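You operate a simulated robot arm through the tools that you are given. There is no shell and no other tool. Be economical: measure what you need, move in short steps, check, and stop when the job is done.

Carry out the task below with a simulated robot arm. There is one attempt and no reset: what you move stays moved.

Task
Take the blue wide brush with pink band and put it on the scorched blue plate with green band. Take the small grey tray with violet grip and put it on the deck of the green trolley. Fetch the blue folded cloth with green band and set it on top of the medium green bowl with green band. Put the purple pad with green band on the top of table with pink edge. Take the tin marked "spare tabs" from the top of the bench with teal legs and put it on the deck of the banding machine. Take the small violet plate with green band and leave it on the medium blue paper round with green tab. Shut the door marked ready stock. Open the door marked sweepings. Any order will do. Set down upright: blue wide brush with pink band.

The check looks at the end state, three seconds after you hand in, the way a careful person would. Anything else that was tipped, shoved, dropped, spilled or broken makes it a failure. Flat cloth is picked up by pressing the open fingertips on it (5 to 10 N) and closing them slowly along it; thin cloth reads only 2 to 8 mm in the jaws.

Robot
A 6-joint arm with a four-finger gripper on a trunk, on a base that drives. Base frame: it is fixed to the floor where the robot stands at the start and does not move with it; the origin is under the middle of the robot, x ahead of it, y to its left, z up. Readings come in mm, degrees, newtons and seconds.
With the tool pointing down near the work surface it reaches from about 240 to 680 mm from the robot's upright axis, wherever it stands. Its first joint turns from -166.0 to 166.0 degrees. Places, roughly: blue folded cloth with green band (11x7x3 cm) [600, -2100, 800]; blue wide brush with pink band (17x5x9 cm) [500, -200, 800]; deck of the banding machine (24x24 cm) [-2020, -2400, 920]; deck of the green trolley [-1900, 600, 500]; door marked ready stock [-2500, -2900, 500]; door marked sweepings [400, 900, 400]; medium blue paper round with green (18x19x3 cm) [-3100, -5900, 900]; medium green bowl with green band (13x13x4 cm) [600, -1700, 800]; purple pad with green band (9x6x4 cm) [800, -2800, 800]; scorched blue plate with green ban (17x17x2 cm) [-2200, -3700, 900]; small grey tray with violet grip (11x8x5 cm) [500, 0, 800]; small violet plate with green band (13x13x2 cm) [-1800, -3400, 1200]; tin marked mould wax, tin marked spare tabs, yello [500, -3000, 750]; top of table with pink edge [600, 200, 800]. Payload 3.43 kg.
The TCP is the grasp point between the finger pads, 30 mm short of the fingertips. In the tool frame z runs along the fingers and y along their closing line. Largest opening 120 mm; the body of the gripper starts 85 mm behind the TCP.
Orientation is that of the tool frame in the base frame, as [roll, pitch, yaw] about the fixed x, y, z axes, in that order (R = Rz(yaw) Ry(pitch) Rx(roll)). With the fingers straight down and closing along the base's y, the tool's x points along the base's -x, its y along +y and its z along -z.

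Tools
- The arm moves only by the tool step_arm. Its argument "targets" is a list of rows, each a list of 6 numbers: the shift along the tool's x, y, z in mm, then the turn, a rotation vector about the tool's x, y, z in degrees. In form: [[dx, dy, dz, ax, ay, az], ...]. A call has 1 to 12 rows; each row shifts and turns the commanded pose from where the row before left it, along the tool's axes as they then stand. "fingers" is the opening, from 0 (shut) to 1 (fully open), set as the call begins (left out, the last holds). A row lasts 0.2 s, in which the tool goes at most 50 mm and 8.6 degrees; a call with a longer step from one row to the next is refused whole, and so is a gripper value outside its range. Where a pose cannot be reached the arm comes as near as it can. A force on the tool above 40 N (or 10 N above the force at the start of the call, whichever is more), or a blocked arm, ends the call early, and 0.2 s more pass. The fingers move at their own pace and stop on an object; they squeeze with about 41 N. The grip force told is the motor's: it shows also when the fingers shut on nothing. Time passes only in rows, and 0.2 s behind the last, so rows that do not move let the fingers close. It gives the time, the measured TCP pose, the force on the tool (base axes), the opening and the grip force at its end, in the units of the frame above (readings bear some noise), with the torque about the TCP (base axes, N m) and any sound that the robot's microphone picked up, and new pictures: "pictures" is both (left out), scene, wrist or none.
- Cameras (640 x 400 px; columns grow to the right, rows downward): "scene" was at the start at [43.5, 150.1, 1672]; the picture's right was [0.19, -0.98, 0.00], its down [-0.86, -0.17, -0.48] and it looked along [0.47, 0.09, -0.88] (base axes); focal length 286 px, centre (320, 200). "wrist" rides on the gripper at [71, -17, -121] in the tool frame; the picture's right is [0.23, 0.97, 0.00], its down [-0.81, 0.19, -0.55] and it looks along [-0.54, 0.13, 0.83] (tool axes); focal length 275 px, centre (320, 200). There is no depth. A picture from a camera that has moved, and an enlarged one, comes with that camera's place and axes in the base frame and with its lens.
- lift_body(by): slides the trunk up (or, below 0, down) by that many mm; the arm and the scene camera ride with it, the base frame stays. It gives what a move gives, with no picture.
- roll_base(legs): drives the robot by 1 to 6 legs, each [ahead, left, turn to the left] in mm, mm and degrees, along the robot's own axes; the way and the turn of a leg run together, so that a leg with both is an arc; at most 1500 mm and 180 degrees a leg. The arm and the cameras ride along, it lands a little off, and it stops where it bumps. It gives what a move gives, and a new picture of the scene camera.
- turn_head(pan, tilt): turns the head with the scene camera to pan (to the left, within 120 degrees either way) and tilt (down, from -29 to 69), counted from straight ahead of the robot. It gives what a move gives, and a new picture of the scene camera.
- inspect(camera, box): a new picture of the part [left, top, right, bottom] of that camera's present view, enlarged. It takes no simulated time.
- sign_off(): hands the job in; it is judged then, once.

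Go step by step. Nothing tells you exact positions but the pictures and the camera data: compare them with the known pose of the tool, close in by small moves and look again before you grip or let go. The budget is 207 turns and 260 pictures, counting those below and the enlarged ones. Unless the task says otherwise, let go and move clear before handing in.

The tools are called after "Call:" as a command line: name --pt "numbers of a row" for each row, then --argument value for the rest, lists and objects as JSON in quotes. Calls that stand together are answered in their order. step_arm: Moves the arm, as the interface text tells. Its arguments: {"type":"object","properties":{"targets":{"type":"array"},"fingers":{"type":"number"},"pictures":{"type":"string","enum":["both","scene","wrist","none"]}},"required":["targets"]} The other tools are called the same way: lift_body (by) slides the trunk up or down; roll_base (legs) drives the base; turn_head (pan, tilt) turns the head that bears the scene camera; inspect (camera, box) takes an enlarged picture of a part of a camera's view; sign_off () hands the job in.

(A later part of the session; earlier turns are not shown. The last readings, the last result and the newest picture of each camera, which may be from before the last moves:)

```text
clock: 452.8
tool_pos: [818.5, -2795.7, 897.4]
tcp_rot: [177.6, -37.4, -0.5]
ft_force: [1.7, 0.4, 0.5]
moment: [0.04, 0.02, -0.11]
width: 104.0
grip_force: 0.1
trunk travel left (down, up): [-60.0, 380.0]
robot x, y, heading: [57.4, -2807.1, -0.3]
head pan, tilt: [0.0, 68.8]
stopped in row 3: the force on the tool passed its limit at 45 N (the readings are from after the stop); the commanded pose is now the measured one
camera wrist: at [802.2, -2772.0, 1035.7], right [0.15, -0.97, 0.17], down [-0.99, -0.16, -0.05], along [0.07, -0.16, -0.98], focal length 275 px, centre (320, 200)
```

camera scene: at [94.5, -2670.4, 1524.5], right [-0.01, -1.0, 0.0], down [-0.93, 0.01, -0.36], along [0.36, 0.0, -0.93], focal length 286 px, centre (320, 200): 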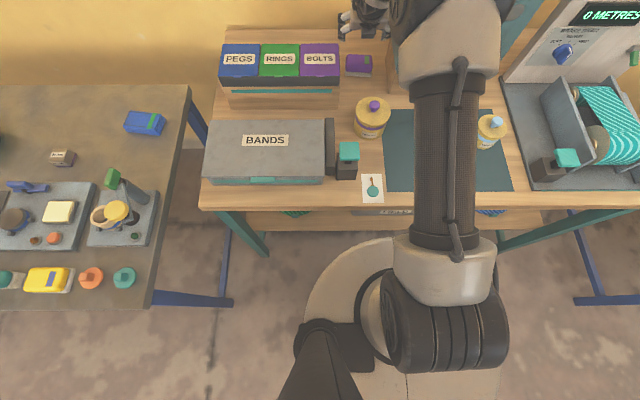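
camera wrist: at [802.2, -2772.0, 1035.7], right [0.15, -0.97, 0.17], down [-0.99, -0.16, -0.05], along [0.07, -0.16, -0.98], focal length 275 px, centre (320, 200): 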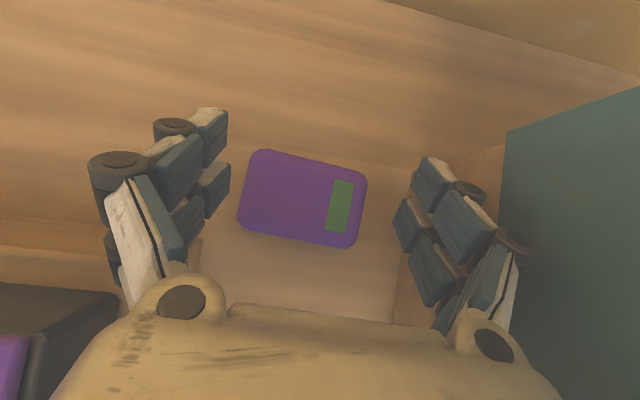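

The gripper body grazed the box's lid. I shift south, close the fingers, and press lightly on the pad to slide it south a little.

Call:
step_arm --pt "3 4 -6 0 0 0" --pt "0 4 0 0 0 0" --pt "0 0 0 0 0 0" --pt "0 0 0 0 0 0" --pt "0 0 0 0 0 0" --pt "0 0 0 0 0 0" --fingers 0 --pictures "none"

Call:
step_arm --pt "-4 0 5 0 0 0" --pt "-3 0 4 0 0 0" --pt "-2 0 2.5 0 0 0" --pt "-1 0 1.6 0 0 0" --pictures "wrist"

```text
clock: 454.2
tool_pos: [814.6, -2803.0, 905.9]
tcp_rot: [177.6, -37.2, -0.6]
ft_force: [-0.4, -0.1, 0.2]
moment: [0.02, 0.0, 0.0]
width: 0.0
grip_force: 5.8
trunk travel left (down, up): [-60.0, 380.0]
robot x, y, heading: [52.3, -2806.7, -0.3]
head pan, tilt: [0.0, 68.8]
```

```text
clock: 455.2
tool_pos: [815.4, -2803.3, 894.4]
tcp_rot: [177.7, -37.9, -0.7]
ft_force: [-6.6, 0.0, 23.9]
moment: [0.01, 0.27, 0.07]
width: 6.0
grip_force: 33.5
trunk travel left (down, up): [-60.0, 380.0]
robot x, y, heading: [55.8, -2804.2, -0.4]
head pan, tilt: [0.0, 68.8]
camera wrist: at [798.5, -2780.2, 1032.4], right [0.15, -0.97, 0.17], down [-0.99, -0.16, -0.06], along [0.08, -0.16, -0.98], focal length 275 px, centre (320, 200)
```

wrist: 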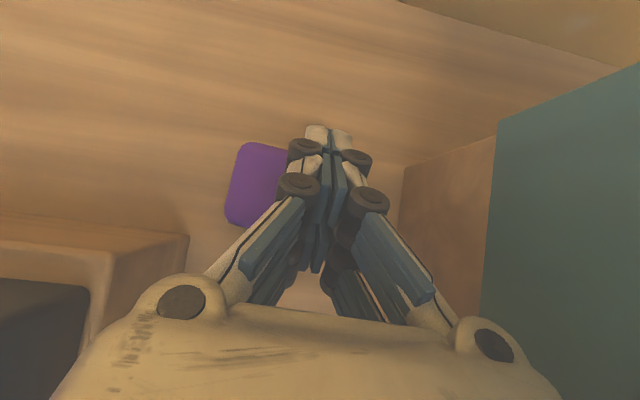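

Call:
step_arm --pt "0 4 0 0 0 0" --pt "0 4 0 0 0 0" --pt "0 4 0 0 0 0" --pt "0 4 0 0 0 0" --pictures "wrist"

```text
clock: 456.2
tool_pos: [815.3, -2817.4, 895.3]
tcp_rot: [177.8, -37.9, -0.5]
ft_force: [0.8, 14.9, 28.0]
moment: [0.57, 0.0, -0.01]
width: 6.0
grip_force: 33.0
trunk travel left (down, up): [-60.0, 380.0]
robot x, y, heading: [60.4, -2806.1, -0.1]
head pan, tilt: [0.0, 68.8]
camera wrist: at [798.3, -2794.7, 1032.4], right [0.15, -0.97, 0.17], down [-0.99, -0.16, -0.06], along [0.08, -0.16, -0.98], focal length 275 px, centre (320, 200)
```

wrist: 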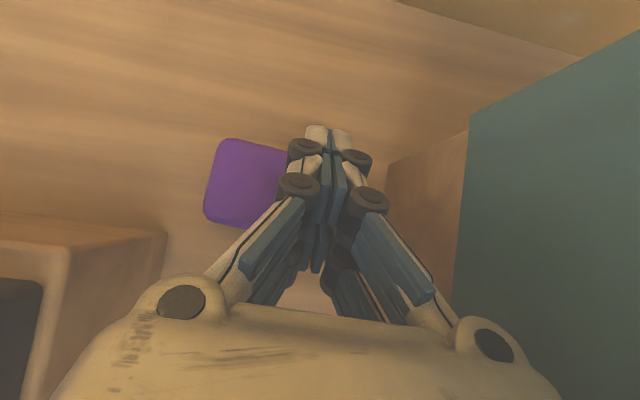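

Pressing slips. Instead I'll turn the closed tool on its axis so it is narrow, and push the pad south from its free north side (the box ends before the pad).

Call:
step_arm --pt "1.5 -3 -45 0 0 0" --pt "1.5 -3 -45 0 0 0" --pt "1.5 -3 -45 0 0 0" --pt "0 0 0 0 0 -8.5" --pt "0 0 0 0 0 -8.5" --pt "0 0 0 0 0 -8.5" --pt "0 0 0 0 0 -8.5" --pt "0 0 0 0 0 -8.5" --pt "0 0 0 0 0 -8.5" --pt "0 0 0 0 0 -8.5" --pt "0 0 0 0 0 -8.5" --pt "0 0 0 0 0 -8.5" --pictures "none"

Call:
step_arm --pt "0 0 0 0 0 -8.5" --pt "0 0 0 0 0 -8.5" --pt "0 0 0 0 0 -8.5" --pt "0 0 0 0 0 -8.5" --pt "0 0 0 0 0 -8.5" --pt "0 0 0 0 0 -8.5" --pt "0 0 0 0 0 -8.5" --pt "0 0 0 0 0 -8.5" --pt "0 0 0 0 0 -8.5" --pt "0 0 0 0 0 -8.5" --pt "0 0 0 0 0 -8.5" --pt "0 0 0 0 0 -8.5" --pictures "none"

Call:
step_arm --pt "0 0 0 0 0 -8.5" --pt "0 0 0 0 0 -8.5" --pt "0 0 0 0 0 -8.5" --pt "0 0 0 0 0 -8.5" --pt "0 0 0 0 0 -8.5" --pt "0 0 0 0 0 -8.5" --pt "0 0 0 0 0 -8.5" --pt "0 0 0 0 0 -8.5" --pt "0 0 0 0 0 -8.5" --pt "0 0 0 0 0 -8.5" --pt "0 0 0 0 0 -6.5" --pictures "both"

```text
clock: 458.8
tool_pos: [736.8, -2804.2, 999.9]
tcp_rot: [143.1, -6.2, 77.5]
ft_force: [-0.3, 0.7, -0.4]
moment: [0.02, -0.01, 0.02]
width: 0.1
grip_force: 33.7
trunk travel left (down, up): [-60.0, 380.0]
robot x, y, heading: [57.7, -2809.5, -0.6]
head pan, tilt: [0.0, 68.8]
```

```text
clock: 461.4
tool_pos: [737.3, -2805.3, 999.5]
tcp_rot: [-178.6, 37.3, 177.6]
ft_force: [-0.6, -0.2, -1.0]
moment: [0.01, -0.01, 0.0]
width: 0.4
grip_force: 33.4
trunk travel left (down, up): [-60.0, 380.0]
robot x, y, heading: [61.4, -2811.9, -0.4]
head pan, tilt: [0.0, 68.8]
```

```text
clock: 463.8
tool_pos: [710.7, -2797.4, 973.1]
tcp_rot: [-142.2, -1.9, -91.8]
ft_force: [1.3, 0.7, 0.5]
moment: [0.0, 0.0, 0.0]
width: 0.1
grip_force: 33.4
out of reach, approached as far as the arm can: row 5, 6, 7, 8, 9, 10
trunk travel left (down, up): [-60.0, 380.0]
robot x, y, heading: [55.2, -2804.3, -0.5]
head pan, tilt: [0.0, 68.8]
camera scene: at [94.0, -2670.0, 1524.4], right [-0.01, -1.0, 0.0], down [-0.93, 0.01, -0.36], along [0.36, 0.0, -0.93], focal length 286 px, centre (320, 200)
camera wrist: at [647.9, -2861.8, 1080.1], right [-0.78, -0.22, -0.59], down [-0.46, 0.84, 0.29], along [0.43, 0.5, -0.75], focal length 275 px, centre (320, 200)
```

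scene: 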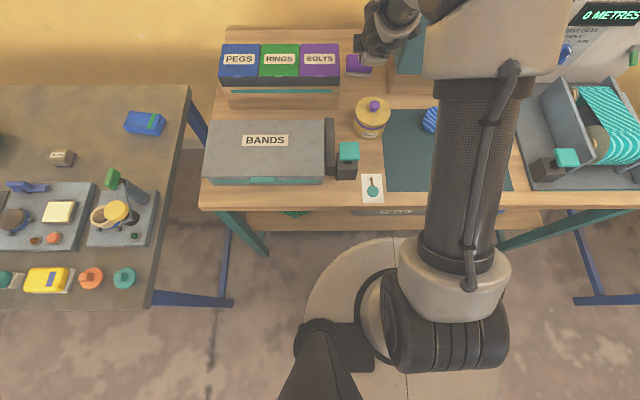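
wrist: 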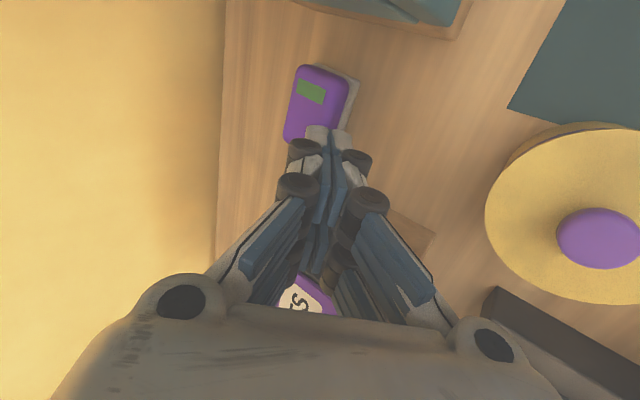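

Call:
step_arm --pt "-22 -24 24 0 0 0" --pt "-22 -24 24 0 0 0" --pt "-21 -24 24 0 0 0" --pictures "wrist"

```text
clock: 464.6
tool_pos: [759.0, -2751.7, 917.9]
tcp_rot: [-141.6, -2.0, -92.9]
ft_force: [-8.4, -31.2, 8.0]
moment: [0.42, 0.79, 0.7]
width: 0.1
grip_force: 33.7
out of reach, approached as far as the arm can: row 1, 2, 3
trunk travel left (down, up): [-60.0, 380.0]
robot x, y, heading: [52.9, -2807.1, -0.6]
head pan, tilt: [0.0, 68.8]
camera wrist: at [694.1, -2814.8, 1024.3], right [-0.77, -0.21, -0.6], down [-0.46, 0.84, 0.29], along [0.44, 0.49, -0.75], focal length 275 px, centre (320, 200)
```

wrist: 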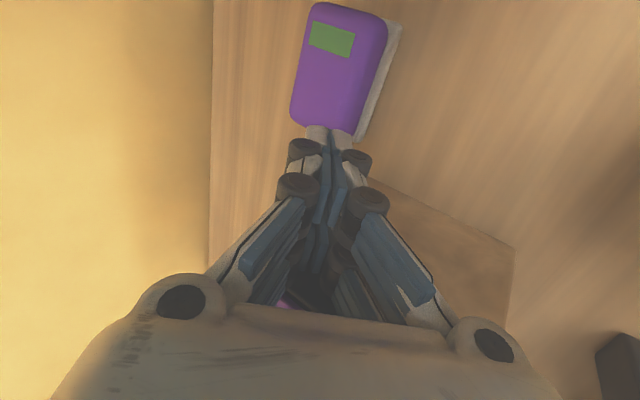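

That pose cannot reach; I back off from the box, return the tool to its normal roll, and try a gripping descent shifted south.

Call:
step_arm --pt "20 -5 -10 0 0 0" --pt "20 -10 -30 0 0 0" --pt "0 -10 -35 0 0 0" --pt "0 0 0 0 0 8.5" --pt "0 0 0 0 0 8.5" --pt "0 0 0 0 0 8.5" --pt "0 0 0 0 0 8.5" --pt "0 0 0 0 0 8.5" --pt "0 0 0 0 0 8.5" --pt "0 0 0 0 0 8.5" --pt "0 0 0 0 0 8.5" --pictures "none"

Call:
step_arm --pt "0 0 0 0 0 8.5" --pt "0 0 0 0 0 8.5" --pt "0 0 0 0 0 5" --pt "0 0 0 0 0 0" --pt "0 0 0 0 0 0" --fingers 0.92 --pictures "both"

```text
clock: 467.0
tool_pos: [711.5, -2781.9, 971.8]
tcp_rot: [-162.3, 33.4, -154.2]
ft_force: [0.7, -0.4, 0.4]
moment: [0.0, 0.0, 0.02]
width: 0.1
grip_force: 33.3
out of reach, approached as far as the arm can: row 1, 2, 3
trunk travel left (down, up): [-60.0, 380.0]
robot x, y, heading: [54.4, -2809.1, -0.4]
head pan, tilt: [0.0, 68.8]
```

```text
clock: 468.2
tool_pos: [711.8, -2783.8, 971.5]
tcp_rot: [-177.6, 37.3, 179.4]
ft_force: [0.9, -2.0, 0.3]
moment: [-0.14, -0.01, -0.05]
width: 89.4
grip_force: 0.0
trunk travel left (down, up): [-60.0, 380.0]
robot x, y, heading: [56.1, -2806.7, -0.4]
head pan, tilt: [0.0, 68.8]
camera scene: at [94.0, -2670.0, 1524.4], right [-0.01, -1.0, 0.0], down [-0.93, 0.01, -0.36], along [0.36, 0.0, -0.93], focal length 286 px, centre (320, 200)
camera wrist: at [582.3, -2792.4, 1024.7], right [-0.15, 0.97, -0.17], down [0.32, 0.21, 0.92], along [0.94, 0.08, -0.34], focal length 275 px, centre (320, 200)
```

scene: 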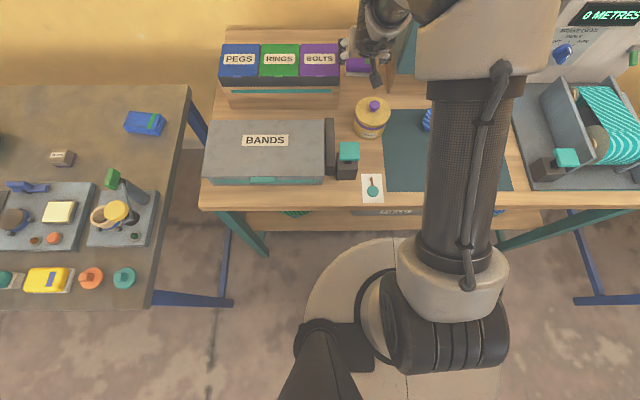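
wrist: 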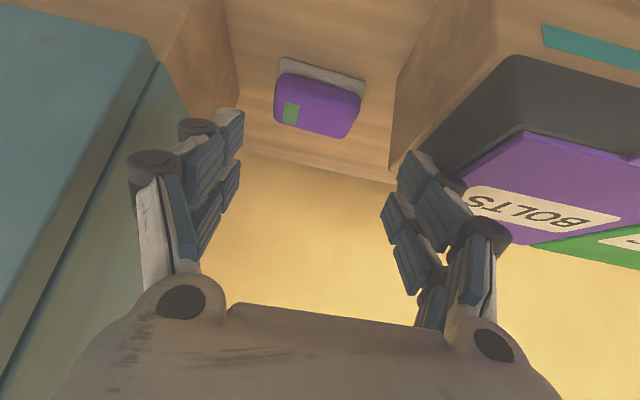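

Call:
step_arm --pt "-6 -20 -8 0 0 0" --pt "-34 0 36 2 0 0" --pt "-34 0 36 0 0 0" --fingers 0.92 --pictures "wrist"

```text
clock: 469.0
tool_pos: [808.3, -2807.5, 963.8]
tcp_rot: [-175.6, 37.4, 179.6]
ft_force: [1.7, 3.5, -2.0]
moment: [0.04, 0.01, 0.02]
width: 109.1
grip_force: 0.2
trunk travel left (down, up): [-60.0, 380.0]
robot x, y, heading: [57.2, -2811.1, -0.2]
head pan, tilt: [0.0, 68.8]
camera wrist: at [678.7, -2812.9, 1017.1], right [-0.13, 0.97, -0.2], down [0.32, 0.23, 0.92], along [0.94, 0.06, -0.34], focal length 275 px, centre (320, 200)
```

wrist: 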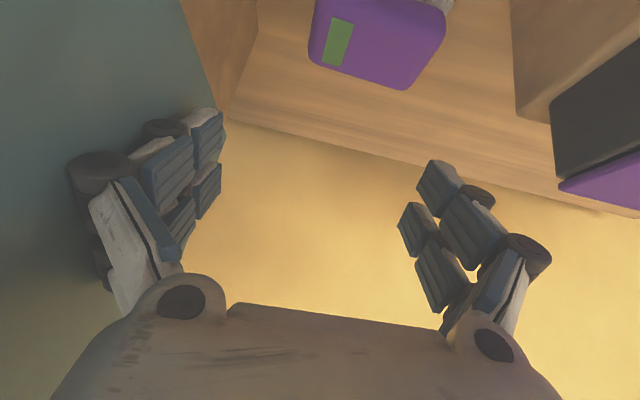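

Call:
step_arm --pt "0 5 0 -4.4 0 0" --pt "7 0 9.5 0 0 0" --pt "7 0 9.5 0 0 0" --pt "7 0 9.5 0 0 0" --pictures "wrist"

```text
clock: 470.0
tool_pos: [809.0, -2805.7, 964.9]
tcp_rot: [-177.7, 37.3, 179.4]
ft_force: [1.0, 3.0, 1.1]
moment: [-0.1, 0.02, 0.04]
width: 109.8
grip_force: 0.1
out of reach, approached as far as the arm can: row 2, 3, 4
trunk travel left (down, up): [-60.0, 380.0]
robot x, y, heading: [57.9, -2808.2, -0.7]
head pan, tilt: [0.0, 68.8]
camera wrist: at [678.4, -2815.4, 1017.4], right [-0.15, 0.97, -0.17], down [0.32, 0.21, 0.93], along [0.94, 0.08, -0.34], focal length 275 px, centre (320, 200)
```

wrist: 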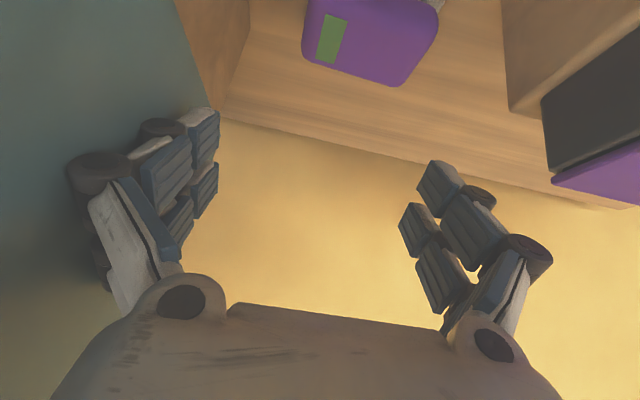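

Call:
step_arm --pt "8 3 -6 0 0 0" --pt "7 0 9.5 0 0 0" --pt "7 0 9.5 0 0 0" --pt "7 0 9.5 0 0 0" --pt "7 0 9.5 0 0 0" --pictures "none"

```text
clock: 471.2
tool_pos: [808.6, -2805.2, 964.7]
tcp_rot: [-177.6, 37.4, 179.4]
ft_force: [0.6, 1.5, 0.5]
moment: [-0.11, 0.02, 0.05]
width: 109.7
grip_force: 0.1
out of reach, approached as far as the arm can: row 1, 2, 3, 4, 5
trunk travel left (down, up): [-60.0, 380.0]
robot x, y, heading: [57.5, -2807.3, -0.5]
head pan, tilt: [0.0, 68.8]
```

Call:
step_arm --pt "0 0 -30 0 0 0" --pt "0 0 -30 0 0 0" --pictures "none"

```text
clock: 471.8
tool_pos: [797.3, -2809.9, 1000.1]
tcp_rot: [-175.8, 40.9, 179.4]
ft_force: [-3.7, 11.7, 2.1]
moment: [-0.59, -0.07, -0.37]
width: 104.9
grip_force: 0.0
out of reach, approached as far as the arm can: row 1
trunk travel left (down, up): [-60.0, 380.0]
robot x, y, heading: [60.1, -2808.9, -0.5]
head pan, tilt: [0.0, 68.8]
```

Call:
step_arm --pt "0 6 -30 0 0 0" --pt "0 6 -30 0 0 0" --pt "0 0 -20 0 0 0" --fingers 0.8 --pictures "both"

```text
clock: 472.6
tool_pos: [746.5, -2794.6, 1059.4]
tcp_rot: [-175.9, 40.6, 179.1]
ft_force: [-0.6, 0.4, 0.4]
moment: [-0.02, 0.02, -0.03]
width: 95.9
grip_force: 0.5
trunk travel left (down, up): [-60.0, 380.0]
robot x, y, heading: [54.9, -2806.8, -0.2]
head pan, tilt: [0.0, 68.8]
camera scene: at [93.6, -2669.9, 1524.4], right [-0.01, -1.0, 0.0], down [-0.93, 0.01, -0.36], along [0.36, 0.0, -0.93], focal length 286 px, centre (320, 200)
camera wrist: at [613.0, -2799.7, 1103.9], right [-0.12, 0.97, -0.2], down [0.27, 0.23, 0.94], along [0.96, 0.05, -0.29], focal length 275 px, centre (320, 200)
```

scene: 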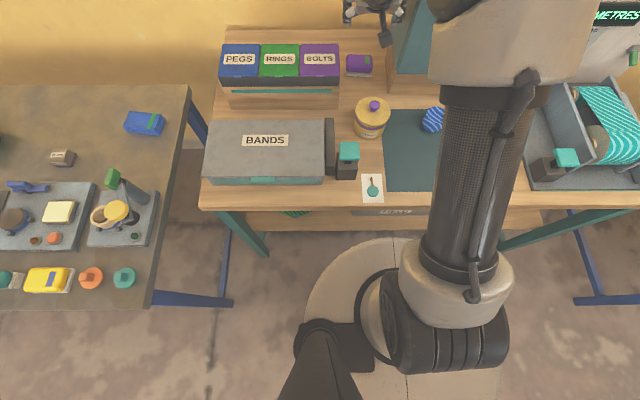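
wrist: 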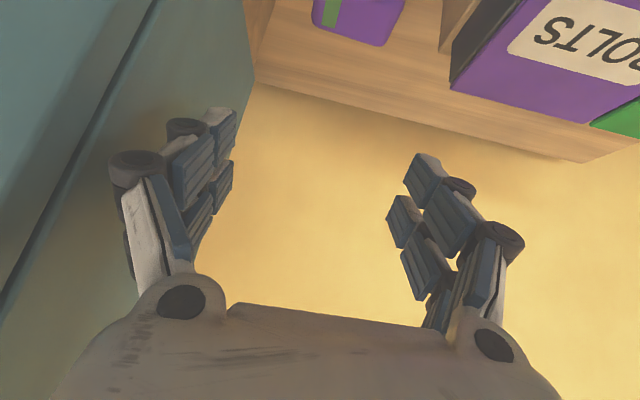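

Everything is still in place. The shoulder is high, so lowering the trunk and edging forward gives the needed reach.

Call:
lift_body --by -60

Call:
roll_base --legs '[[22, 0, 0]]'

Call:
step_arm --pt "0 0 0 -4.1 4 0" --pt "-20 -3 25 0 0 0" --pt "-14 -2 17 0 0 0" --fingers 0.9 --pictures "none"

```text
clock: 473.6
tool_pos: [746.6, -2795.0, 999.6]
tcp_rot: [-175.9, 40.7, 179.2]
ft_force: [0.0, 0.8, -0.1]
moment: [-0.06, 0.03, 0.02]
width: 96.0
grip_force: 0.0
trunk travel left (down, up): [0.0, 440.0]
robot x, y, heading: [54.7, -2806.8, -0.3]
head pan, tilt: [0.0, 68.8]
```

```text
clock: 474.4
tool_pos: [768.8, -2795.4, 998.4]
tcp_rot: [-175.9, 40.5, 179.2]
ft_force: [0.6, -0.5, 0.1]
moment: [-0.04, 0.05, 0.01]
width: 96.2
grip_force: 0.0
trunk travel left (down, up): [0.0, 440.0]
robot x, y, heading: [78.9, -2807.2, -0.2]
head pan, tilt: [0.0, 68.8]
camera scene: at [116.3, -2670.1, 1464.4], right [-0.01, -1.0, 0.0], down [-0.93, 0.01, -0.36], along [0.36, 0.0, -0.93], focal length 286 px, centre (320, 200)
```

scene: 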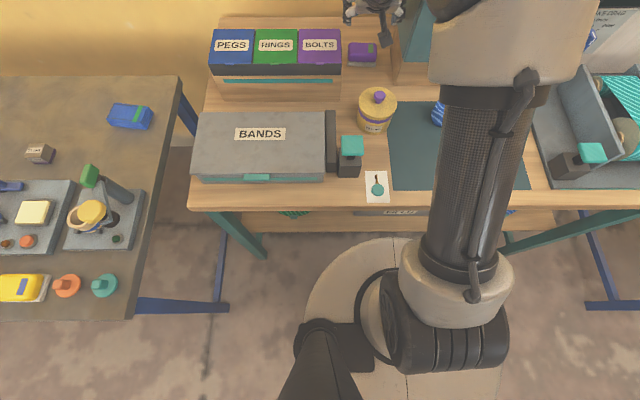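

```text
clock: 475.2
tool_pos: [820.1, -2796.4, 983.8]
tcp_rot: [-177.3, 39.0, 179.2]
ft_force: [0.1, 0.0, 0.7]
moment: [0.02, 0.02, 0.0]
width: 107.7
grip_force: 0.2
out of reach, approached as far as the arm can: row 1, 3
trunk travel left (down, up): [0.0, 440.0]
robot x, y, heading: [80.3, -2810.2, -0.6]
head pan, tilt: [0.0, 68.8]
```

No bump, so I advance a little more to use a steeper tool.

Call:
step_arm --pt "30 0 -40 0 0 0" --pt "20 0 -20 0 0 0" --pictures "none"

Call:
roll_base --legs '[[25, 0, 0]]'

Call:
roll_base --legs '[[25, 0, 0]]'

```text
clock: 475.8
tool_pos: [741.8, -2792.7, 1001.1]
tcp_rot: [-177.9, 38.8, 179.1]
ft_force: [0.2, 0.2, 0.3]
moment: [0.04, 0.0, -0.01]
width: 107.9
grip_force: 0.2
trunk travel left (down, up): [0.0, 440.0]
robot x, y, heading: [79.4, -2805.3, -0.3]
head pan, tilt: [0.0, 68.8]
```

```text
clock: 476.6
tool_pos: [767.3, -2792.6, 998.2]
tcp_rot: [-177.9, 38.6, 179.1]
ft_force: [-0.8, 0.9, -0.4]
moment: [-0.03, 0.04, 0.01]
width: 108.1
grip_force: 0.0
trunk travel left (down, up): [0.0, 440.0]
robot x, y, heading: [102.4, -2809.7, -0.5]
head pan, tilt: [0.0, 68.8]
camera scene: at [140.8, -2670.3, 1464.4], right [-0.01, -1.0, 0.0], down [-0.93, 0.01, -0.36], along [0.36, 0.0, -0.93], focal length 286 px, centre (320, 200)
```

scene: 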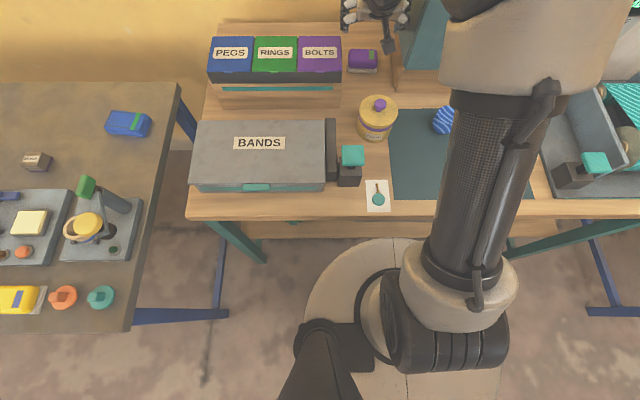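

```text
clock: 477.4
tool_pos: [791.3, -2791.8, 998.8]
tcp_rot: [-178.0, 38.7, 179.1]
ft_force: [0.9, -0.1, -0.5]
moment: [-0.01, 0.0, -0.01]
width: 108.0
grip_force: 0.0
trunk travel left (down, up): [0.0, 440.0]
robot x, y, heading: [130.4, -2806.0, -0.4]
head pan, tilt: [0.0, 68.8]
camera scene: at [165.6, -2670.4, 1464.4], right [-0.01, -1.0, 0.0], down [-0.93, 0.01, -0.36], along [0.36, 0.0, -0.93], focal length 286 px, centre (320, 200)
```

scene: 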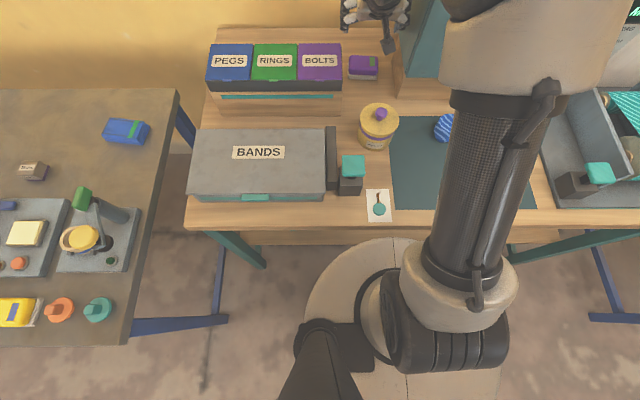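

Call:
step_arm --pt "0 0 0 -2 6 0" --pt "0 0 0 0 6 0" --pt "0 0 0 0 5 0" --pt "-20 -2 8 0 0 0" --fingers 0.87 --pictures "wrist"

```text
clock: 478.4
tool_pos: [784.2, -2753.0, 969.1]
tcp_rot: [-176.6, 26.4, 178.7]
ft_force: [20.7, -1.3, 14.2]
moment: [0.74, 0.16, -0.8]
width: 108.6
grip_force: 2.0
out of reach, approached as far as the arm can: row 1, 2, 3, 4
trunk travel left (down, up): [0.0, 440.0]
robot x, y, heading: [128.3, -2807.1, -0.5]
head pan, tilt: [0.0, 68.8]
camera wrist: at [667.3, -2758.3, 1044.9], right [-0.16, 0.98, -0.16], down [0.49, 0.21, 0.84], along [0.86, 0.06, -0.51], focal length 275 px, centre (320, 200)
```

wrist: 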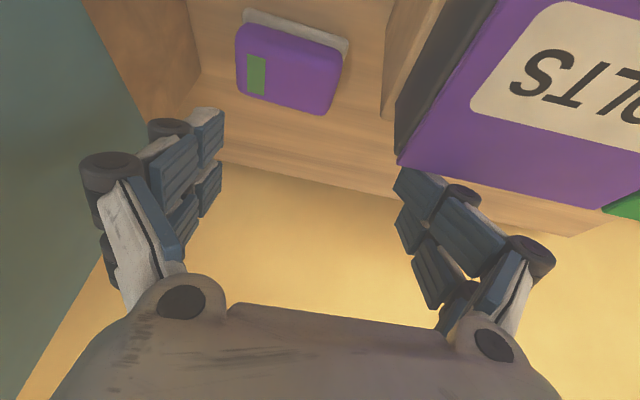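

Call:
step_arm --pt "5 -15 -25 0 0 0" --pt "10 -15 -30 0 0 0" --pt "15 -10 -30 0 0 0" --pt "20 0 -20 0 0 0" --pictures "wrist"

```text
clock: 478.8
tool_pos: [781.1, -2751.2, 974.7]
tcp_rot: [-176.9, 27.5, 178.4]
ft_force: [4.5, -1.2, 2.6]
moment: [0.15, -0.01, -0.18]
width: 103.8
grip_force: 0.2
out of reach, approached as far as the arm can: row 1
trunk travel left (down, up): [0.0, 440.0]
robot x, y, heading: [127.4, -2808.7, -0.4]
head pan, tilt: [0.0, 68.8]
stopped in row 1: the force on the tool passed its limit at 55 N (the readings are from after the stop); the commanded pose is now the measured one
camera wrist: at [663.0, -2758.3, 1048.7], right [-0.15, 0.98, -0.15], down [0.48, 0.21, 0.85], along [0.87, 0.06, -0.5], focal length 275 px, centre (320, 200)
```

wrist: 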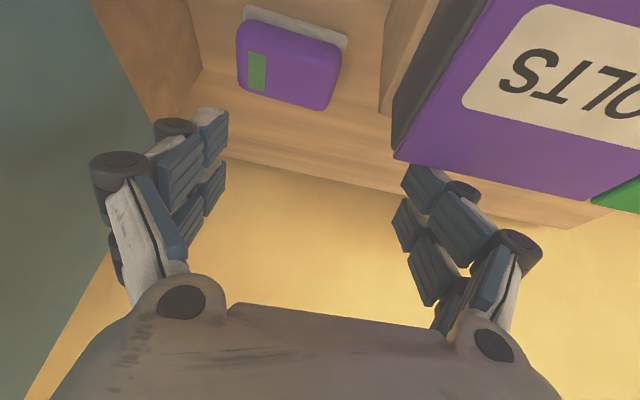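

Call:
step_arm --pt "-7 0 -13 0 0 0" --pt "-14 0 -27 0 0 0" --pt "0 -20 0 0 0 0" --pt "0 -20 0 0 0 0" --pictures "both"

```text
clock: 479.8
tool_pos: [767.1, -2770.6, 1008.2]
tcp_rot: [-175.8, 27.7, 178.5]
ft_force: [0.1, 0.1, -0.2]
moment: [0.01, 0.05, 0.01]
width: 104.6
grip_force: 0.1
out of reach, approached as far as the arm can: row 2, 3, 4
trunk travel left (down, up): [0.0, 440.0]
robot x, y, heading: [128.5, -2808.8, -0.6]
head pan, tilt: [0.0, 68.8]
camera scene: at [165.1, -2670.8, 1464.5], right [-0.01, -1.0, 0.0], down [-0.93, 0.01, -0.36], along [0.36, 0.0, -0.93], focal length 286 px, centre (320, 200)
camera wrist: at [648.4, -2775.4, 1081.0], right [-0.15, 0.97, -0.17], down [0.47, 0.22, 0.85], along [0.87, 0.04, -0.49], focal length 275 px, centre (320, 200)
```

scene: 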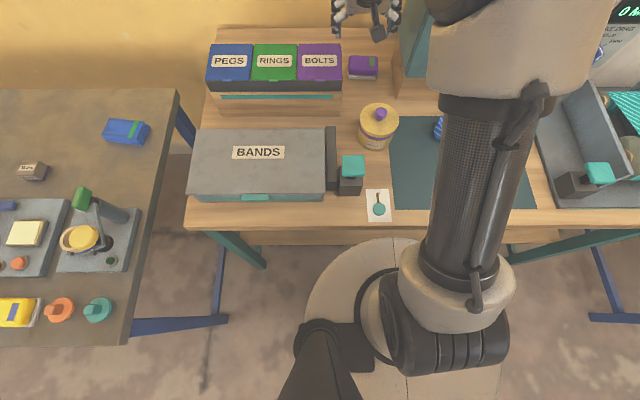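
wrist: 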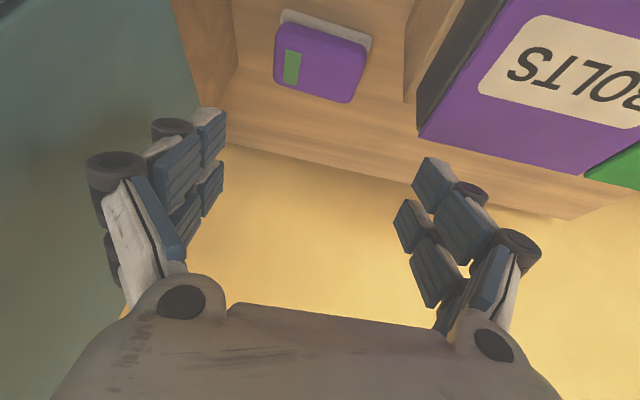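

Call:
step_arm --pt "30 0 -30 0 0 0" --pt "30 0 -30 0 0 0" --pt "40 0 -10 0 0 0" --pt "40 0 -10 0 0 0" --pt "40 0 -10 0 7 0" --pt "40 0 -10 0 7 0" --pt "20 0 0 0 7 0" --pt "0 0 0 0 6.5 0" --pictures "none"

```text
clock: 481.6
tool_pos: [489.7, -2751.4, 936.7]
tcp_rot: [-171.4, 3.7, 177.1]
ft_force: [0.0, -0.9, -0.6]
moment: [0.0, -0.01, -0.01]
width: 104.2
grip_force: 0.1
out of reach, approached as far as the arm can: row 6, 7, 8
trunk travel left (down, up): [0.0, 440.0]
robot x, y, heading: [125.5, -2809.0, -0.4]
head pan, tilt: [0.0, 68.8]
```

Call:
step_arm --pt "0 0 -40 0 0 0" --pt "0 0 -40 0 0 0" --pt "0 0 -40 0 0 0" --pt "0 0 -20 -8 0 0" --pt "0 0 0 0 3 0" --pictures "both"

```text
clock: 482.8
tool_pos: [475.5, -2737.9, 1008.0]
tcp_rot: [-169.2, 5.5, 177.3]
ft_force: [-0.7, 0.0, 0.2]
moment: [0.02, -0.02, 0.01]
width: 104.1
grip_force: 0.0
out of reach, approached as far as the arm can: row 1, 2, 3, 4, 5
trunk travel left (down, up): [0.0, 440.0]
robot x, y, heading: [131.3, -2807.3, -0.4]
head pan, tilt: [0.0, 68.8]
camera scene: at [165.1, -2670.4, 1464.4], right [-0.01, -1.0, 0.0], down [-0.93, 0.01, -0.36], along [0.36, 0.0, -0.93], focal length 286 px, centre (320, 200)
camera wrist: at [394.1, -2727.5, 1122.3], right [-0.17, 0.96, -0.2], down [0.77, 0.26, 0.58], along [0.61, -0.06, -0.79], focal length 275 px, centre (320, 200)
```

scene: 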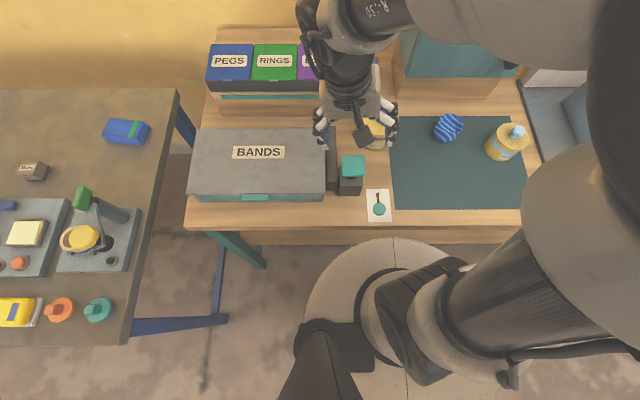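
wrist: 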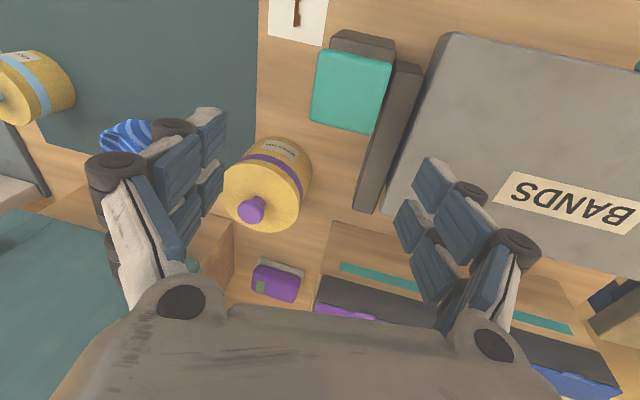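

Objects are all in place, but the arm seems folded near a joint limit. I raise the trunk and extend to a comfortable radius to recover.

Call:
lift_body --by 200

Call:
roll_base --legs '[[-250, 0, 0]]'

Call:
step_arm --pt "-40 0 0 0 0 0" --pt "-40 0 0 0 0 0" --pt "0 0 0 -5 0 0" --pt "0 0 0 -5 0 0" --pt "0 0 0 0 5 0" --pictures "none"

```text
clock: 484.9
tool_pos: [476.0, -2736.9, 1208.9]
tcp_rot: [-169.1, 5.4, 177.3]
ft_force: [-0.6, -0.2, 0.4]
moment: [0.03, 0.0, 0.0]
width: 104.4
grip_force: 0.2
trunk travel left (down, up): [-200.0, 240.0]
robot x, y, heading: [129.5, -2806.0, -0.3]
head pan, tilt: [0.0, 68.8]
```

```text
clock: 486.8
tool_pos: [228.9, -2737.3, 1208.6]
tcp_rot: [-169.1, 5.4, 177.2]
ft_force: [0.5, 0.2, -0.4]
moment: [0.02, 0.02, 0.01]
width: 104.6
grip_force: 0.0
trunk travel left (down, up): [-200.0, 240.0]
robot x, y, heading: [-118.8, -2807.6, -0.5]
head pan, tilt: [0.0, 68.8]
camera scene: at [-83.0, -2668.9, 1664.5], right [-0.01, -1.0, 0.0], down [-0.93, 0.01, -0.36], along [0.36, 0.0, -0.93], focal length 286 px, centre (320, 200)
```

scene: 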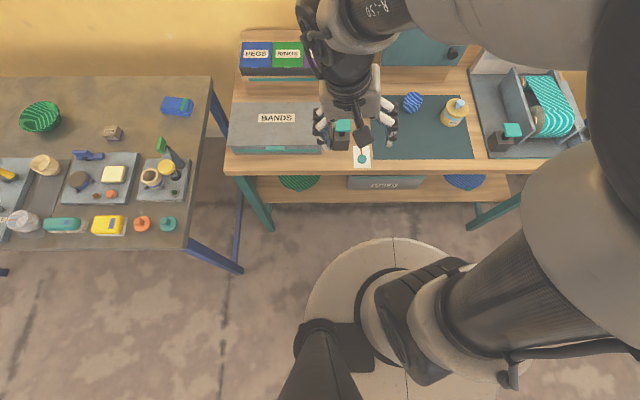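

```text
clock: 487.9
tool_pos: [307.5, -2745.7, 1206.2]
tcp_rot: [-166.6, 2.1, 176.7]
ft_force: [0.0, -0.3, -0.2]
moment: [-0.02, 0.01, 0.02]
width: 104.0
grip_force: 0.1
out of reach, approached as far as the arm can: row 3, 4, 5
trunk travel left (down, up): [-200.0, 240.0]
robot x, y, heading: [-121.2, -2807.0, -0.5]
head pan, tilt: [0.0, 68.8]
```

Call:
step_arm --pt "0 0 0 0 0 8" --pt "0 0 0 0 0 8" --pt "0 0 0 -8 0 0" --pt "0 0 0 -5 0 0" --pictures "none"

Call:
step_arm --pt "0 0 0 0 0 -8" --pt "0 0 0 0 0 -8" --pt "0 0 0 0 0 0" --pictures "none"

```text
clock: 488.9
tool_pos: [301.8, -2755.6, 1185.8]
tcp_rot: [-169.6, 6.4, 161.2]
ft_force: [1.1, 0.3, -0.5]
moment: [0.01, -0.03, 0.03]
width: 104.4
grip_force: 0.0
out of reach, approached as far as the arm can: row 1, 2, 3, 4
trunk travel left (down, up): [-200.0, 240.0]
robot x, y, heading: [-118.0, -2807.5, -0.5]
head pan, tilt: [0.0, 68.8]
```

```text
clock: 489.8
tool_pos: [300.4, -2755.6, 1184.9]
tcp_rot: [-168.4, 3.3, 176.9]
ft_force: [0.4, -1.0, -0.8]
moment: [0.05, -0.01, -0.02]
width: 104.4
grip_force: 0.1
trunk travel left (down, up): [-200.0, 240.0]
robot x, y, heading: [-120.4, -2808.6, -0.6]
head pan, tilt: [0.0, 68.8]
```

The wrist seems to have flipped over to a limit during those turns. I extend in free space, tilt toward the forearm line and rotate there to unwind it.

Call:
step_arm --pt "-43 -6 0 0 0 0" --pt "-43 -6 0 0 0 0" --pt "-43 -6 0 0 0 0" --pt "-43 -6 0 0 0 0" --pt "-43 -6 0 0 0 0" --pt "-30 -6 0 0 0 0" --pt "0 0 0 0 -8 0" --pt "0 0 0 0 -8 0" --pt "0 0 0 0 -8 0" --pt "0 0 0 0 -8 0" --pt "0 0 0 0 -8 0" --pt "0 0 0 0 -8 0" --fingers 0.3 --pictures "scene"

```text
clock: 492.4
tool_pos: [519.5, -2817.0, 1182.6]
tcp_rot: [-161.4, 45.1, -171.6]
ft_force: [0.7, -0.2, 0.4]
moment: [0.0, 0.02, 0.01]
width: 36.2
grip_force: 0.0
out of reach, approached as far as the arm can: row 2, 3, 4, 5, 6, 12
trunk travel left (down, up): [-200.0, 240.0]
robot x, y, heading: [-120.4, -2803.7, -0.1]
head pan, tilt: [0.0, 68.8]
camera scene: at [-82.0, -2669.0, 1664.4], right [-0.01, -1.0, 0.0], down [-0.93, 0.01, -0.36], along [0.36, 0.0, -0.93], focal length 286 px, centre (320, 200)
```

scene: 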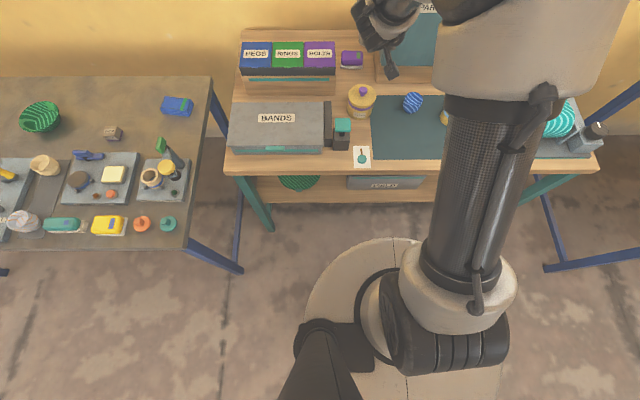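

Call:
step_arm --pt "0 0 0 0 0 8" --pt "0 0 0 0 0 8" --pt "0 0 0 0 0 8" --pt "0 0 0 0 0 8" --pt "0 0 0 0 0 8" --pt "0 0 0 0 0 8" --pt "0 0 0 0 0 8" --pt "0 0 0 0 0 8" --pt "0 0 0 0 0 8" --pt "0 0 0 0 0 8" --pt "0 0 0 0 0 8" --pictures "none"

Call:
step_arm --pt "0 0 0 8 0 0" --pt "0 0 0 8 0 0" --pt "0 0 0 8 0 0" --pt "0 0 0 8 0 0" --pt "0 0 0 8 0 0" --pictures "scene"

```text
clock: 494.8
tool_pos: [520.1, -2816.1, 1182.5]
tcp_rot: [133.5, 14.2, 86.3]
ft_force: [-0.7, -0.6, -0.1]
moment: [-0.01, 0.01, -0.03]
width: 35.9
grip_force: 0.0
trunk travel left (down, up): [-200.0, 240.0]
robot x, y, heading: [-117.8, -2801.4, -0.5]
head pan, tilt: [0.0, 68.8]
```

```text
clock: 495.9
tool_pos: [520.7, -2816.7, 1183.5]
tcp_rot: [173.8, 14.4, 86.4]
ft_force: [-0.7, 0.0, 0.1]
moment: [0.0, 0.0, -0.01]
width: 35.9
grip_force: 0.0
trunk travel left (down, up): [-200.0, 240.0]
robot x, y, heading: [-119.5, -2808.7, -0.3]
head pan, tilt: [0.0, 68.8]
camera scene: at [-80.7, -2669.0, 1664.4], right [-0.01, -1.0, 0.0], down [-0.93, 0.01, -0.36], along [0.36, 0.0, -0.93], focal length 286 px, centre (320, 200)
```

scene: 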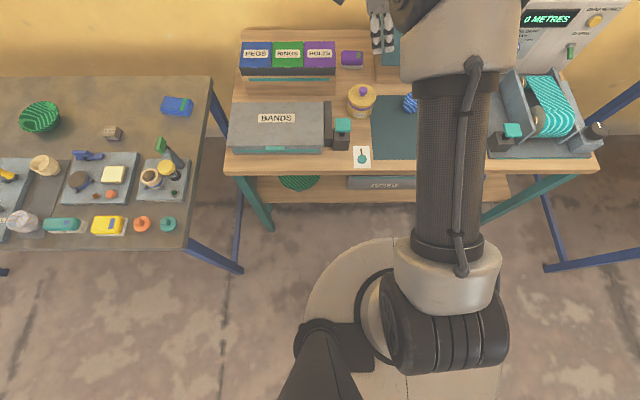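

Call:
step_arm --pt "0 0 0 6 0 0" --pt "0 0 0 0 7 0" --pt "0 0 0 0 7 0" --pt "0 0 0 0 0 0" --pictures "none"

Call:
step_arm --pt "0 0 0 0 0 -8" --pt "0 0 0 0 0 -8" --pt "0 0 0 0 0 -8" --pt "0 0 0 0 0 -8" --pt "0 0 0 0 0 -8" --pt "0 0 0 0 0 -8" --pt "0 0 0 0 0 -8" --pt "0 0 0 0 0 -8" --pt "0 0 0 0 0 -8" --pt "0 0 0 0 0 -8" --pt "0 0 0 0 0 -8" --pictures "none"

```text
clock: 496.9
tool_pos: [516.3, -2816.7, 1182.1]
tcp_rot: [179.3, 15.5, 86.4]
ft_force: [0.6, -1.0, -0.7]
moment: [-0.03, -0.03, 0.01]
width: 36.1
grip_force: 0.2
out of reach, approached as far as the arm can: row 2, 3
trunk travel left (down, up): [-200.0, 240.0]
robot x, y, heading: [-118.2, -2806.0, -0.4]
head pan, tilt: [0.0, 68.8]
```

```text
clock: 499.4
tool_pos: [518.8, -2816.9, 1182.7]
tcp_rot: [-164.6, 1.2, 174.8]
ft_force: [-0.2, -0.4, 0.1]
moment: [-0.03, 0.01, 0.0]
width: 35.8
grip_force: 0.1
trunk travel left (down, up): [-200.0, 240.0]
robot x, y, heading: [-117.1, -2807.7, -0.4]
head pan, tilt: [0.0, 68.8]
```

The arm needs a deliberate unwinding. I back into the free aisle and swing the tool sideways to cross the wrist's singular pose.

Call:
roll_base --legs '[[-400, 0, 0]]'

Call:
step_arm --pt "0 0 0 8 0 0" --pt "0 0 0 8 0 0" --pt "0 0 0 8 0 0" --pt "0 0 0 8 0 0" --pt "0 0 0 8 0 0" --pt "0 0 0 8 0 0" --pt "0 0 0 8 0 0" --pt "0 0 0 8 0 0" --pt "0 0 0 8 0 0" --pt "0 0 0 8 0 0" --pt "0 0 0 6 0 0" --fingers 0 --pictures "scene"

```text
clock: 501.9
tool_pos: [115.0, -2814.9, 1183.2]
tcp_rot: [-164.5, 1.3, 174.7]
ft_force: [-0.8, 0.0, 0.3]
moment: [0.0, -0.01, -0.01]
width: 35.8
grip_force: 0.1
trunk travel left (down, up): [-200.0, 240.0]
robot x, y, heading: [-523.1, -2803.4, -0.5]
head pan, tilt: [0.0, 68.8]
camera scene: at [-486.2, -2666.2, 1664.4], right [-0.01, -1.0, 0.0], down [-0.93, 0.01, -0.36], along [0.36, 0.0, -0.93], focal length 286 px, centre (320, 200)
```

scene: 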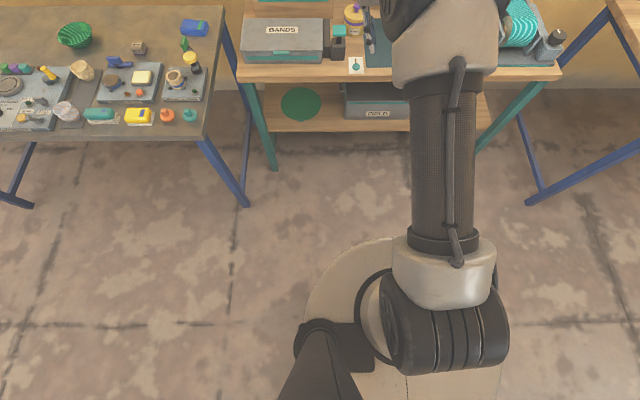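

```text
clock: 504.3
tool_pos: [118.3, -2839.6, 1183.6]
tcp_rot: [-79.0, 0.9, 175.7]
ft_force: [0.9, -0.8, -0.1]
moment: [0.0, 0.01, -0.01]
width: 0.0
grip_force: 33.0
out of reach, approached as far as the arm can: row 10, 11
trunk travel left (down, up): [-200.0, 240.0]
robot x, y, heading: [-522.1, -2801.5, -0.4]
head pan, tilt: [0.0, 68.8]
camera scene: at [-484.2, -2666.5, 1664.4], right [-0.01, -1.0, 0.0], down [-0.93, 0.01, -0.36], along [0.36, 0.0, -0.93], focal length 286 px, centre (320, 200)
```

scene: 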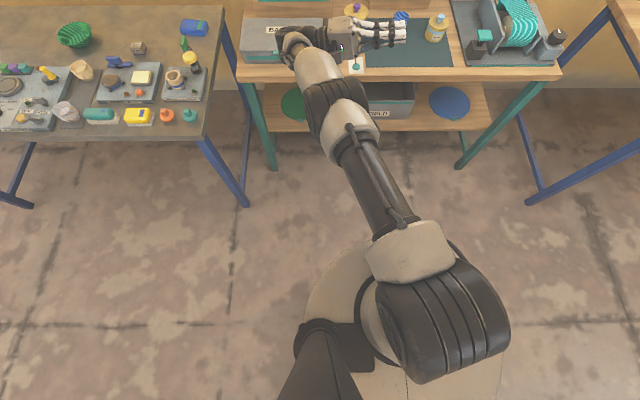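

Call:
step_arm --pt "0 0 0 0.6 -1.5 -7.9" --pt "0 0 0 0.6 -1.5 -7.9" --pt "0 0 0 0.6 -1.5 -7.9" --pt "0 0 0 0.6 -1.5 -7.9" --pt "0 0 0 0.6 -1.5 -7.9" --pt "0 0 0 0.6 -1.5 -7.9" --pt "0 0 0 0.6 -1.5 -7.9" --pt "0 0 0 0.6 -1.5 -7.9" --pt "0 0 0 0.6 -1.5 -7.9" --pt "0 0 0 0.6 -1.5 -7.9" --pt "0 0 0 0.6 -1.5 -7.9" --pictures "none"

Call:
step_arm --pt "0 0 0 0.6 -1.5 -7.9" --pt "0 0 0 0.6 -1.5 -7.9" --pt "0 0 0 0.6 -1.5 -7.9" --pt "0 0 0 0.6 -1.5 -7.9" --pt "0 0 0 0.6 -1.5 -7.9" --pt "0 0 0 0.6 -1.5 -7.9" --pt "0 0 0 0.6 -1.5 -7.9" --pt "0 0 0 0.6 -1.5 -7.9" --pt "0 0 0 0.6 -1.5 -7.9" --pt "0 0 0 0.6 -1.5 -7.9" --pt "0 0 0 0.6 -1.5 -7.9" --pictures "scene"

```text
clock: 506.7
tool_pos: [-134.1, -2926.8, 1101.3]
tcp_rot: [-18.9, -84.0, 118.8]
ft_force: [0.1, -0.4, -0.9]
moment: [0.01, -0.01, -0.01]
width: 0.3
grip_force: 33.1
out of reach, approached as far as the arm can: row 4, 5, 6, 7, 8, 9, 10, 11
trunk travel left (down, up): [-200.0, 240.0]
robot x, y, heading: [-519.7, -2804.5, -0.5]
head pan, tilt: [0.0, 68.8]
```

```text
clock: 508.1
tool_pos: [-274.8, -2995.7, 991.2]
tcp_rot: [101.0, -58.1, 1.6]
ft_force: [0.5, 0.3, -0.5]
moment: [-0.01, 0.0, 0.02]
width: 0.0
grip_force: 33.1
out of reach, approached as far as the arm can: row 1, 2, 3, 4, 5, 6, 7
trunk travel left (down, up): [-200.0, 240.0]
robot x, y, heading: [-522.1, -2805.0, -0.2]
head pan, tilt: [0.0, 68.8]
stopped in row 7: the arm was blocked; the commanded pose is now the measured one
camera scene: at [-485.8, -2666.0, 1664.4], right [-0.01, -1.0, 0.0], down [-0.93, 0.01, -0.36], along [0.36, 0.0, -0.93], focal length 286 px, centre (320, 200)
```

scene: 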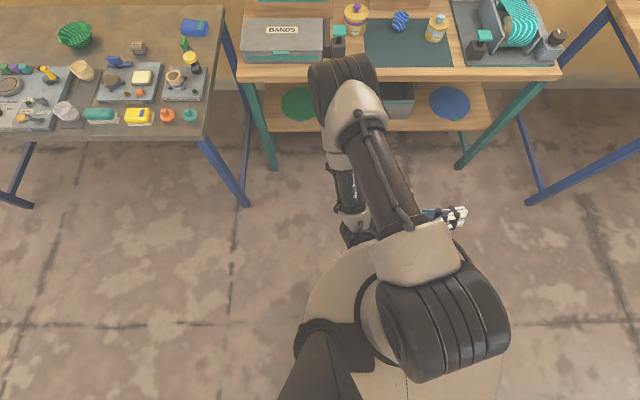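

Call:
step_arm --pt "20 -22 0 0 0 0" --pt "20 -30 0 0 0 0" --pt "20 -30 0 0 0 0" --pt "20 -30 0 0 0 0" --pt "20 -30 0 0 0 0" --pt "20 -30 0 0 0 0" --pt "20 -30 0 0 0 0" --pt "20 -30 0 0 0 0" --pictures "none"

```text
clock: 509.9
tool_pos: [-273.8, -2994.8, 991.2]
tcp_rot: [101.1, -58.1, 1.6]
ft_force: [-0.3, -0.4, 0.0]
moment: [0.02, -0.04, 0.0]
width: 0.0
grip_force: 33.1
out of reach, approached as far as the arm can: row 1, 2, 3, 4, 5, 6, 7, 8
trunk travel left (down, up): [-200.0, 240.0]
robot x, y, heading: [-518.6, -2804.8, -0.4]
head pan, tilt: [0.0, 68.8]
```

Call:
step_arm --pt "0 0 0 -0.1 1.5 7.9" --pt "0 0 0 -0.1 1.5 7.9" --pt "0 0 0 -0.1 1.5 7.9" --pt "0 0 0 -0.1 1.5 7.9" --pt "0 0 0 -0.1 1.5 7.9" --pt "0 0 0 -0.1 1.5 7.9" --pt "0 0 0 -0.1 1.5 7.9" --pt "0 0 0 -0.1 1.5 7.9" --pt "0 0 0 -0.1 1.5 7.9" --pt "0 0 0 -0.1 1.5 7.9" --pt "0 0 0 -0.1 1.5 7.9" --pt "0 0 0 -0.1 1.5 7.9" --pictures "none"

Call:
step_arm --pt "0 0 0 -0.1 1.5 7.9" --pt "0 0 0 -0.1 1.5 7.9" --pt "0 0 0 -0.1 1.5 7.9" --pt "0 0 0 -0.1 1.5 7.9" --pt "0 0 0 -0.1 1.5 7.9" --pictures "none"

```text
clock: 512.4
tool_pos: [-269.9, -2992.0, 991.3]
tcp_rot: [-79.5, -32.3, -178.5]
ft_force: [1.0, -0.9, 0.4]
moment: [-0.02, 0.07, -0.16]
width: 0.0
grip_force: 33.4
trunk travel left (down, up): [-200.0, 240.0]
robot x, y, heading: [-520.5, -2803.3, -0.5]
head pan, tilt: [0.0, 68.8]
stopped in row 12: the force on the tool passed its limit at 55 N (the readings are from after the stop); the commanded pose is now the measured one
```

```text
clock: 512.8
tool_pos: [-266.1, -2991.7, 991.4]
tcp_rot: [-79.7, -27.9, -178.0]
ft_force: [2.1, -0.1, 0.1]
moment: [0.05, 0.04, -0.17]
width: 0.0
grip_force: 33.4
trunk travel left (down, up): [-200.0, 240.0]
robot x, y, heading: [-523.8, -2808.3, -0.4]
head pan, tilt: [0.0, 68.8]
stopped in row 1: the force on the tool passed its limit at 62 N (the readings are from after the stop); the commanded pose is now the measured one
```

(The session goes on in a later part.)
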